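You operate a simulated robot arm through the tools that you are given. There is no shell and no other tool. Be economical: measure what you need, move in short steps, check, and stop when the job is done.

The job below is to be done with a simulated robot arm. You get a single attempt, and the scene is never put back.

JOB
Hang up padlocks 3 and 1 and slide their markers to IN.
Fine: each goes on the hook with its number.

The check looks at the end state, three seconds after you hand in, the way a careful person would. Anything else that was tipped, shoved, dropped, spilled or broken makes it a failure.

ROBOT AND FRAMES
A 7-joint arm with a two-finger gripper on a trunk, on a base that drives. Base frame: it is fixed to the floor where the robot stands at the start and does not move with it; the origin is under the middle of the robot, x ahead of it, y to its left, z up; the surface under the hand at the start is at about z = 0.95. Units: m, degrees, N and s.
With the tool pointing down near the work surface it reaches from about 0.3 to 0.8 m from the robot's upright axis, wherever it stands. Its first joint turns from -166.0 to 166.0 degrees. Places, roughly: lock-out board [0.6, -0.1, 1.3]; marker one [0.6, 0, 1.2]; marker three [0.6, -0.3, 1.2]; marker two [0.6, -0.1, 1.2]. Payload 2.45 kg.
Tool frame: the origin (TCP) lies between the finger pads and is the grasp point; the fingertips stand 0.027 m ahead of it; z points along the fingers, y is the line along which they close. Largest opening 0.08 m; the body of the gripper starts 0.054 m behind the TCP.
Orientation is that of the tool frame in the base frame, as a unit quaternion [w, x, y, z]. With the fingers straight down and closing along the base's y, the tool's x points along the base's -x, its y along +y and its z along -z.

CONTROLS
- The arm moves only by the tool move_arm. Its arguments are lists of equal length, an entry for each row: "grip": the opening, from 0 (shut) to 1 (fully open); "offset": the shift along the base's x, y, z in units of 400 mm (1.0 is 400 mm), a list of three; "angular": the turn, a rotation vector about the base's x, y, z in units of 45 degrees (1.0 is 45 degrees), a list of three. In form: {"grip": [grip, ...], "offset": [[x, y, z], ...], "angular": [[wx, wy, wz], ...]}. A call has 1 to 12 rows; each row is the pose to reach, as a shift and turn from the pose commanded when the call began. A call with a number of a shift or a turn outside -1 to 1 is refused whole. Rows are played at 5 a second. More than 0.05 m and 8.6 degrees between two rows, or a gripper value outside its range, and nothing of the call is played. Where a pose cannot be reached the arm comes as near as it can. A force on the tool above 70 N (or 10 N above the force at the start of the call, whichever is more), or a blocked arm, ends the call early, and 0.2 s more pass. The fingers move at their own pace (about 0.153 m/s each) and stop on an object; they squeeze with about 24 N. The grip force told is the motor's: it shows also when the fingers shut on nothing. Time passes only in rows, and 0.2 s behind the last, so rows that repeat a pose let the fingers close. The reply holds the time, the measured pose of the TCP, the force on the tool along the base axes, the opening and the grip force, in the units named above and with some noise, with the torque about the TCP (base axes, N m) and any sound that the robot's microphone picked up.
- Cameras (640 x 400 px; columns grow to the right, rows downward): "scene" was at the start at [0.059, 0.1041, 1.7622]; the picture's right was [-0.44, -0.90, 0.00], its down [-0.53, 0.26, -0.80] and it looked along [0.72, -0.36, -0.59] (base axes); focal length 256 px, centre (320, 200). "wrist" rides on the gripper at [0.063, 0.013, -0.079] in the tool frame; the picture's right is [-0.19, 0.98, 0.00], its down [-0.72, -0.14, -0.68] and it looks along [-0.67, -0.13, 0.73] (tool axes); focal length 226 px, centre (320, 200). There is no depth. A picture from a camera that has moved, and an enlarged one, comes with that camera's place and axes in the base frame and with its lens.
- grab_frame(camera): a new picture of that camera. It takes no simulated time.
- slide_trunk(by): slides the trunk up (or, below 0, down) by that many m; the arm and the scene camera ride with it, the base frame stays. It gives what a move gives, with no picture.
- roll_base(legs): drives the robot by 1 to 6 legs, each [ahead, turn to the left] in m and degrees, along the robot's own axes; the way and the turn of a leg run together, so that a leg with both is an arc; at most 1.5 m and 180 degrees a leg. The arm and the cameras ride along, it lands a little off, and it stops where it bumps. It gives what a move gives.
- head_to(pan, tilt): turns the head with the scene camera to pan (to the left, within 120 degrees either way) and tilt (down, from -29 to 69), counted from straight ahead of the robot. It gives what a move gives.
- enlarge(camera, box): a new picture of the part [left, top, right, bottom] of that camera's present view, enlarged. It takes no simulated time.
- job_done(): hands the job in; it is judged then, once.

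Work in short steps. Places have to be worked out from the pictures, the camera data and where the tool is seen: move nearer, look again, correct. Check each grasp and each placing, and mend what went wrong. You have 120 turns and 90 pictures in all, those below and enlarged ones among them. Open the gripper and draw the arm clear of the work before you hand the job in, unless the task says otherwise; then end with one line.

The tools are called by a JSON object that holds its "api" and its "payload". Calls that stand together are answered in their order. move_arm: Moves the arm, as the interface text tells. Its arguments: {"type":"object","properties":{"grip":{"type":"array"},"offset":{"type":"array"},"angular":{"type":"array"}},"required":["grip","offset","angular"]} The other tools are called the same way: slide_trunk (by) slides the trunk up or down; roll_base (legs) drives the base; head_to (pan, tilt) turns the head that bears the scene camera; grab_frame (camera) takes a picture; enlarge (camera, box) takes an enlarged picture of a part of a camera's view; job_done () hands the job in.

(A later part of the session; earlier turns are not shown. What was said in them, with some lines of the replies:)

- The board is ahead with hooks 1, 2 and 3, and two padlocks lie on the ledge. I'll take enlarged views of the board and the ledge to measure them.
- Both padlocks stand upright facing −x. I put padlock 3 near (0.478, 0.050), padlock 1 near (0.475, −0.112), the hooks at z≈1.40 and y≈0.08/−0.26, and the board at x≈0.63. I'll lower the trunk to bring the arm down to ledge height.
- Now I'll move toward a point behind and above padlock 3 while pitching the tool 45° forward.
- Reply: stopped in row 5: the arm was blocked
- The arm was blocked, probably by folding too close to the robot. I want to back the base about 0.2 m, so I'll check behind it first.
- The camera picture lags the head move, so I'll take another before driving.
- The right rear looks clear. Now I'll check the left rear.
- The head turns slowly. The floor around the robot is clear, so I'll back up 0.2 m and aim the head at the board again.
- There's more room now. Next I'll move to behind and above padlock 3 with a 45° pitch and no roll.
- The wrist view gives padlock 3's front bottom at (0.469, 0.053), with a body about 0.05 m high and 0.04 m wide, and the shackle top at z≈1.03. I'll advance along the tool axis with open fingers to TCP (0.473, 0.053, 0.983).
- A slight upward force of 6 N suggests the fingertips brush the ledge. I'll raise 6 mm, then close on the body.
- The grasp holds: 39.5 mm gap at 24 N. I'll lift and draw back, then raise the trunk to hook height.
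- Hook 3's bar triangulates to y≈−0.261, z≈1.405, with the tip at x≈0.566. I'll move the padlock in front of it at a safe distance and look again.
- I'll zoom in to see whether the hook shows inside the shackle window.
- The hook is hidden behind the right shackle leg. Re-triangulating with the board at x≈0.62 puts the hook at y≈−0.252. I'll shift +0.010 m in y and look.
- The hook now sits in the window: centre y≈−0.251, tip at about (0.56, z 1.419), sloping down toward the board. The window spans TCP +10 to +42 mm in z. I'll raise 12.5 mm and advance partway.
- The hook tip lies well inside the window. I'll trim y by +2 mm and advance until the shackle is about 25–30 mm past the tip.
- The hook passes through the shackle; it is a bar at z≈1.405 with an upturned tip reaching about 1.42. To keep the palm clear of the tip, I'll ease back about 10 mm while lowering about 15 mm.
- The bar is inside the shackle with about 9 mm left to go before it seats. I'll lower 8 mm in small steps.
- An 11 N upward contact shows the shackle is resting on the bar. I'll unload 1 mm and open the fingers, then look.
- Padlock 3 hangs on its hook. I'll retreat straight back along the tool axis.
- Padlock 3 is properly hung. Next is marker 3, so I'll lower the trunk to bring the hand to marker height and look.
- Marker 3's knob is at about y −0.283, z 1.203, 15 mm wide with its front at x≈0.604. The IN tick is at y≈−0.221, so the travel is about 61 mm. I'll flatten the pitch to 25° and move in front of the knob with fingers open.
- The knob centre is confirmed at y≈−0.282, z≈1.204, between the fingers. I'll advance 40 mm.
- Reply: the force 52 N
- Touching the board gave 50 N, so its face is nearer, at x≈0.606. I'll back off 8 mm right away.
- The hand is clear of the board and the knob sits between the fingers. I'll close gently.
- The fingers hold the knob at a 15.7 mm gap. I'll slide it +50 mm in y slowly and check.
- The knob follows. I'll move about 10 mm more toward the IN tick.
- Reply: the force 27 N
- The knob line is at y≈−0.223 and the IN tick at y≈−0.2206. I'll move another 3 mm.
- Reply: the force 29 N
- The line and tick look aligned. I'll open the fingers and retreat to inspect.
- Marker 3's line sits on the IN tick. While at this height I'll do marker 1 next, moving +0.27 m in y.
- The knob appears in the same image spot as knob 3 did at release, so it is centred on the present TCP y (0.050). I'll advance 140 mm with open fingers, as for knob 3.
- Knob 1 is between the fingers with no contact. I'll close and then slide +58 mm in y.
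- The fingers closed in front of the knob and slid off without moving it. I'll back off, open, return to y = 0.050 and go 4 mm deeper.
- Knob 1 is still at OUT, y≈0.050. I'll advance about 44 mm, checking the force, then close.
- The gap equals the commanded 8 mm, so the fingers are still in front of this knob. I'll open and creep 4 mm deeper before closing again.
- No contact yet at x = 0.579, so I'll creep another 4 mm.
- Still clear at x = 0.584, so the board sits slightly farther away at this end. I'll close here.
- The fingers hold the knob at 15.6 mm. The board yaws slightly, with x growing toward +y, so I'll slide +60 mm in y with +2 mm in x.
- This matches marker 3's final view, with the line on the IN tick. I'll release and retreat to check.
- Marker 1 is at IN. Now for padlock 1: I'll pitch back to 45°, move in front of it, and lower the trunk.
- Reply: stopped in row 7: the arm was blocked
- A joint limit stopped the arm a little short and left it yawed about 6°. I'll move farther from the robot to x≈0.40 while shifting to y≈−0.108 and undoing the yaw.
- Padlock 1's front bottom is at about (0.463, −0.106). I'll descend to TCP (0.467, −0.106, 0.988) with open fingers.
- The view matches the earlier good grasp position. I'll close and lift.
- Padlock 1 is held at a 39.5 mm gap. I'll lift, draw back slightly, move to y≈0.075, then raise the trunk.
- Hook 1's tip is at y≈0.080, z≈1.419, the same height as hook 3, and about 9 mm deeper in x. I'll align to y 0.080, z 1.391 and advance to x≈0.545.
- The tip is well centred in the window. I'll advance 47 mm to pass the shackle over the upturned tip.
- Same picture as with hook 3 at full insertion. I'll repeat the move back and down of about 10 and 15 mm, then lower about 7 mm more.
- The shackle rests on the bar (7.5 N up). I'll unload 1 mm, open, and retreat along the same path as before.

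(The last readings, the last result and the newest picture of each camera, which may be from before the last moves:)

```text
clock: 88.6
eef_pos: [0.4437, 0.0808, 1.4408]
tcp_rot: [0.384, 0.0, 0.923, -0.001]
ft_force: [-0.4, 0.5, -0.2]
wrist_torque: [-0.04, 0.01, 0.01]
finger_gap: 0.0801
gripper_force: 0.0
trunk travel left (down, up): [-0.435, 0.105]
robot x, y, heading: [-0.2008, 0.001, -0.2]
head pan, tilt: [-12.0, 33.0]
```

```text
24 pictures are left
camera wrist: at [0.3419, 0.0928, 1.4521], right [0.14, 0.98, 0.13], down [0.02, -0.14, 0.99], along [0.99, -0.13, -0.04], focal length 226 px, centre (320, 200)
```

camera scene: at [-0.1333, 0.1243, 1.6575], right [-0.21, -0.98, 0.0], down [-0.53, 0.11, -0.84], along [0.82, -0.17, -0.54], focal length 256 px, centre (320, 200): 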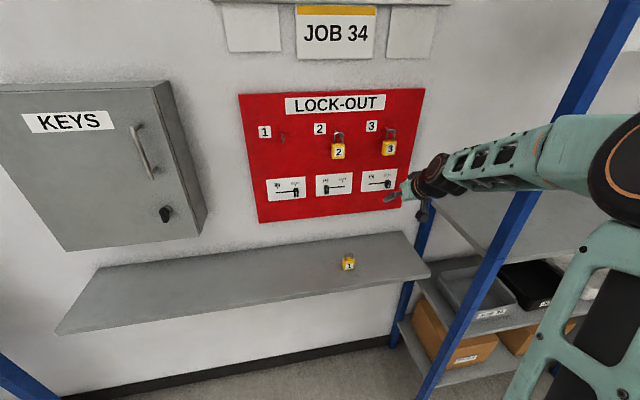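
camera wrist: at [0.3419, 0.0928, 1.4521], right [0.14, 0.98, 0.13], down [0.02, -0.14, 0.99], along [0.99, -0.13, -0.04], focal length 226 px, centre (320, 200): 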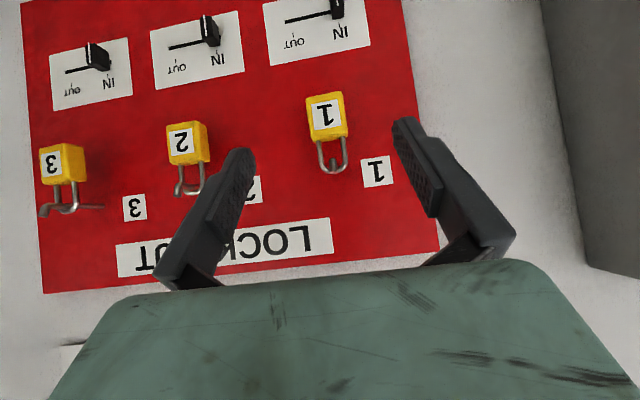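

All three padlocks hang and all the markers read IN. I'll take one enlarged check of the board.

{"api": "enlarge", "payload": {"camera": "wrist", "box": [20, 0, 380, 225]}}

```text
1.78 times, centred on (200, 112) of wrist
camera zoom: at [0.3419, 0.0928, 1.4521], right [0.14, 0.98, 0.13], down [0.02, -0.14, 0.99], along [0.99, -0.13, -0.04], focal length 402 px, centre (533, 356)
```

zoom: 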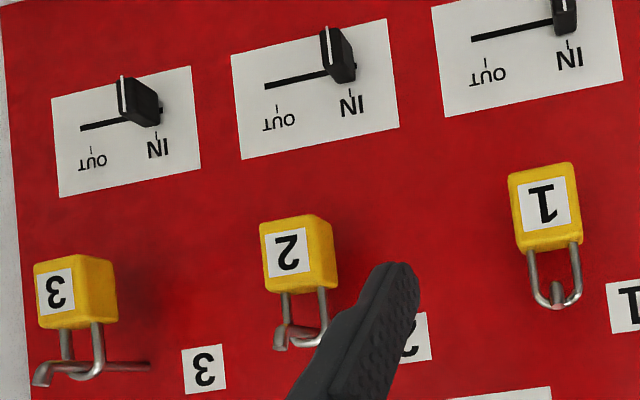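

Everything is in place: padlocks 1 and 3 hang on their hooks behind the upturned tips, and the gripper is open and clear. I'll draw back a little more and hand in.

{"api": "roll_base", "payload": {"legs": [[-0.1, 0]]}}

{"api": "job_done", "payload": {}}

```text
clock: 89.7
eef_pos: [0.3421, 0.079, 1.4429]
tcp_rot: [0.384, 0.001, 0.923, -0.003]
ft_force: [-0.1, -0.1, -0.2]
wrist_torque: [0.01, 0.0, 0.01]
finger_gap: 0.08
gripper_force: 0.0
trunk travel left (down, up): [-0.435, 0.105]
robot x, y, heading: [-0.3013, 0.0038, -0.2]
head pan, tilt: [-12.0, 33.0]
```

```text
The job is handed in.
```

Padlocks 3 and 1 hang on the hooks with their numbers, both markers are at IN, and the job is handed in; the only unplanned contact was the open fingers pressing the board once at about 50 N, with no damage seen.
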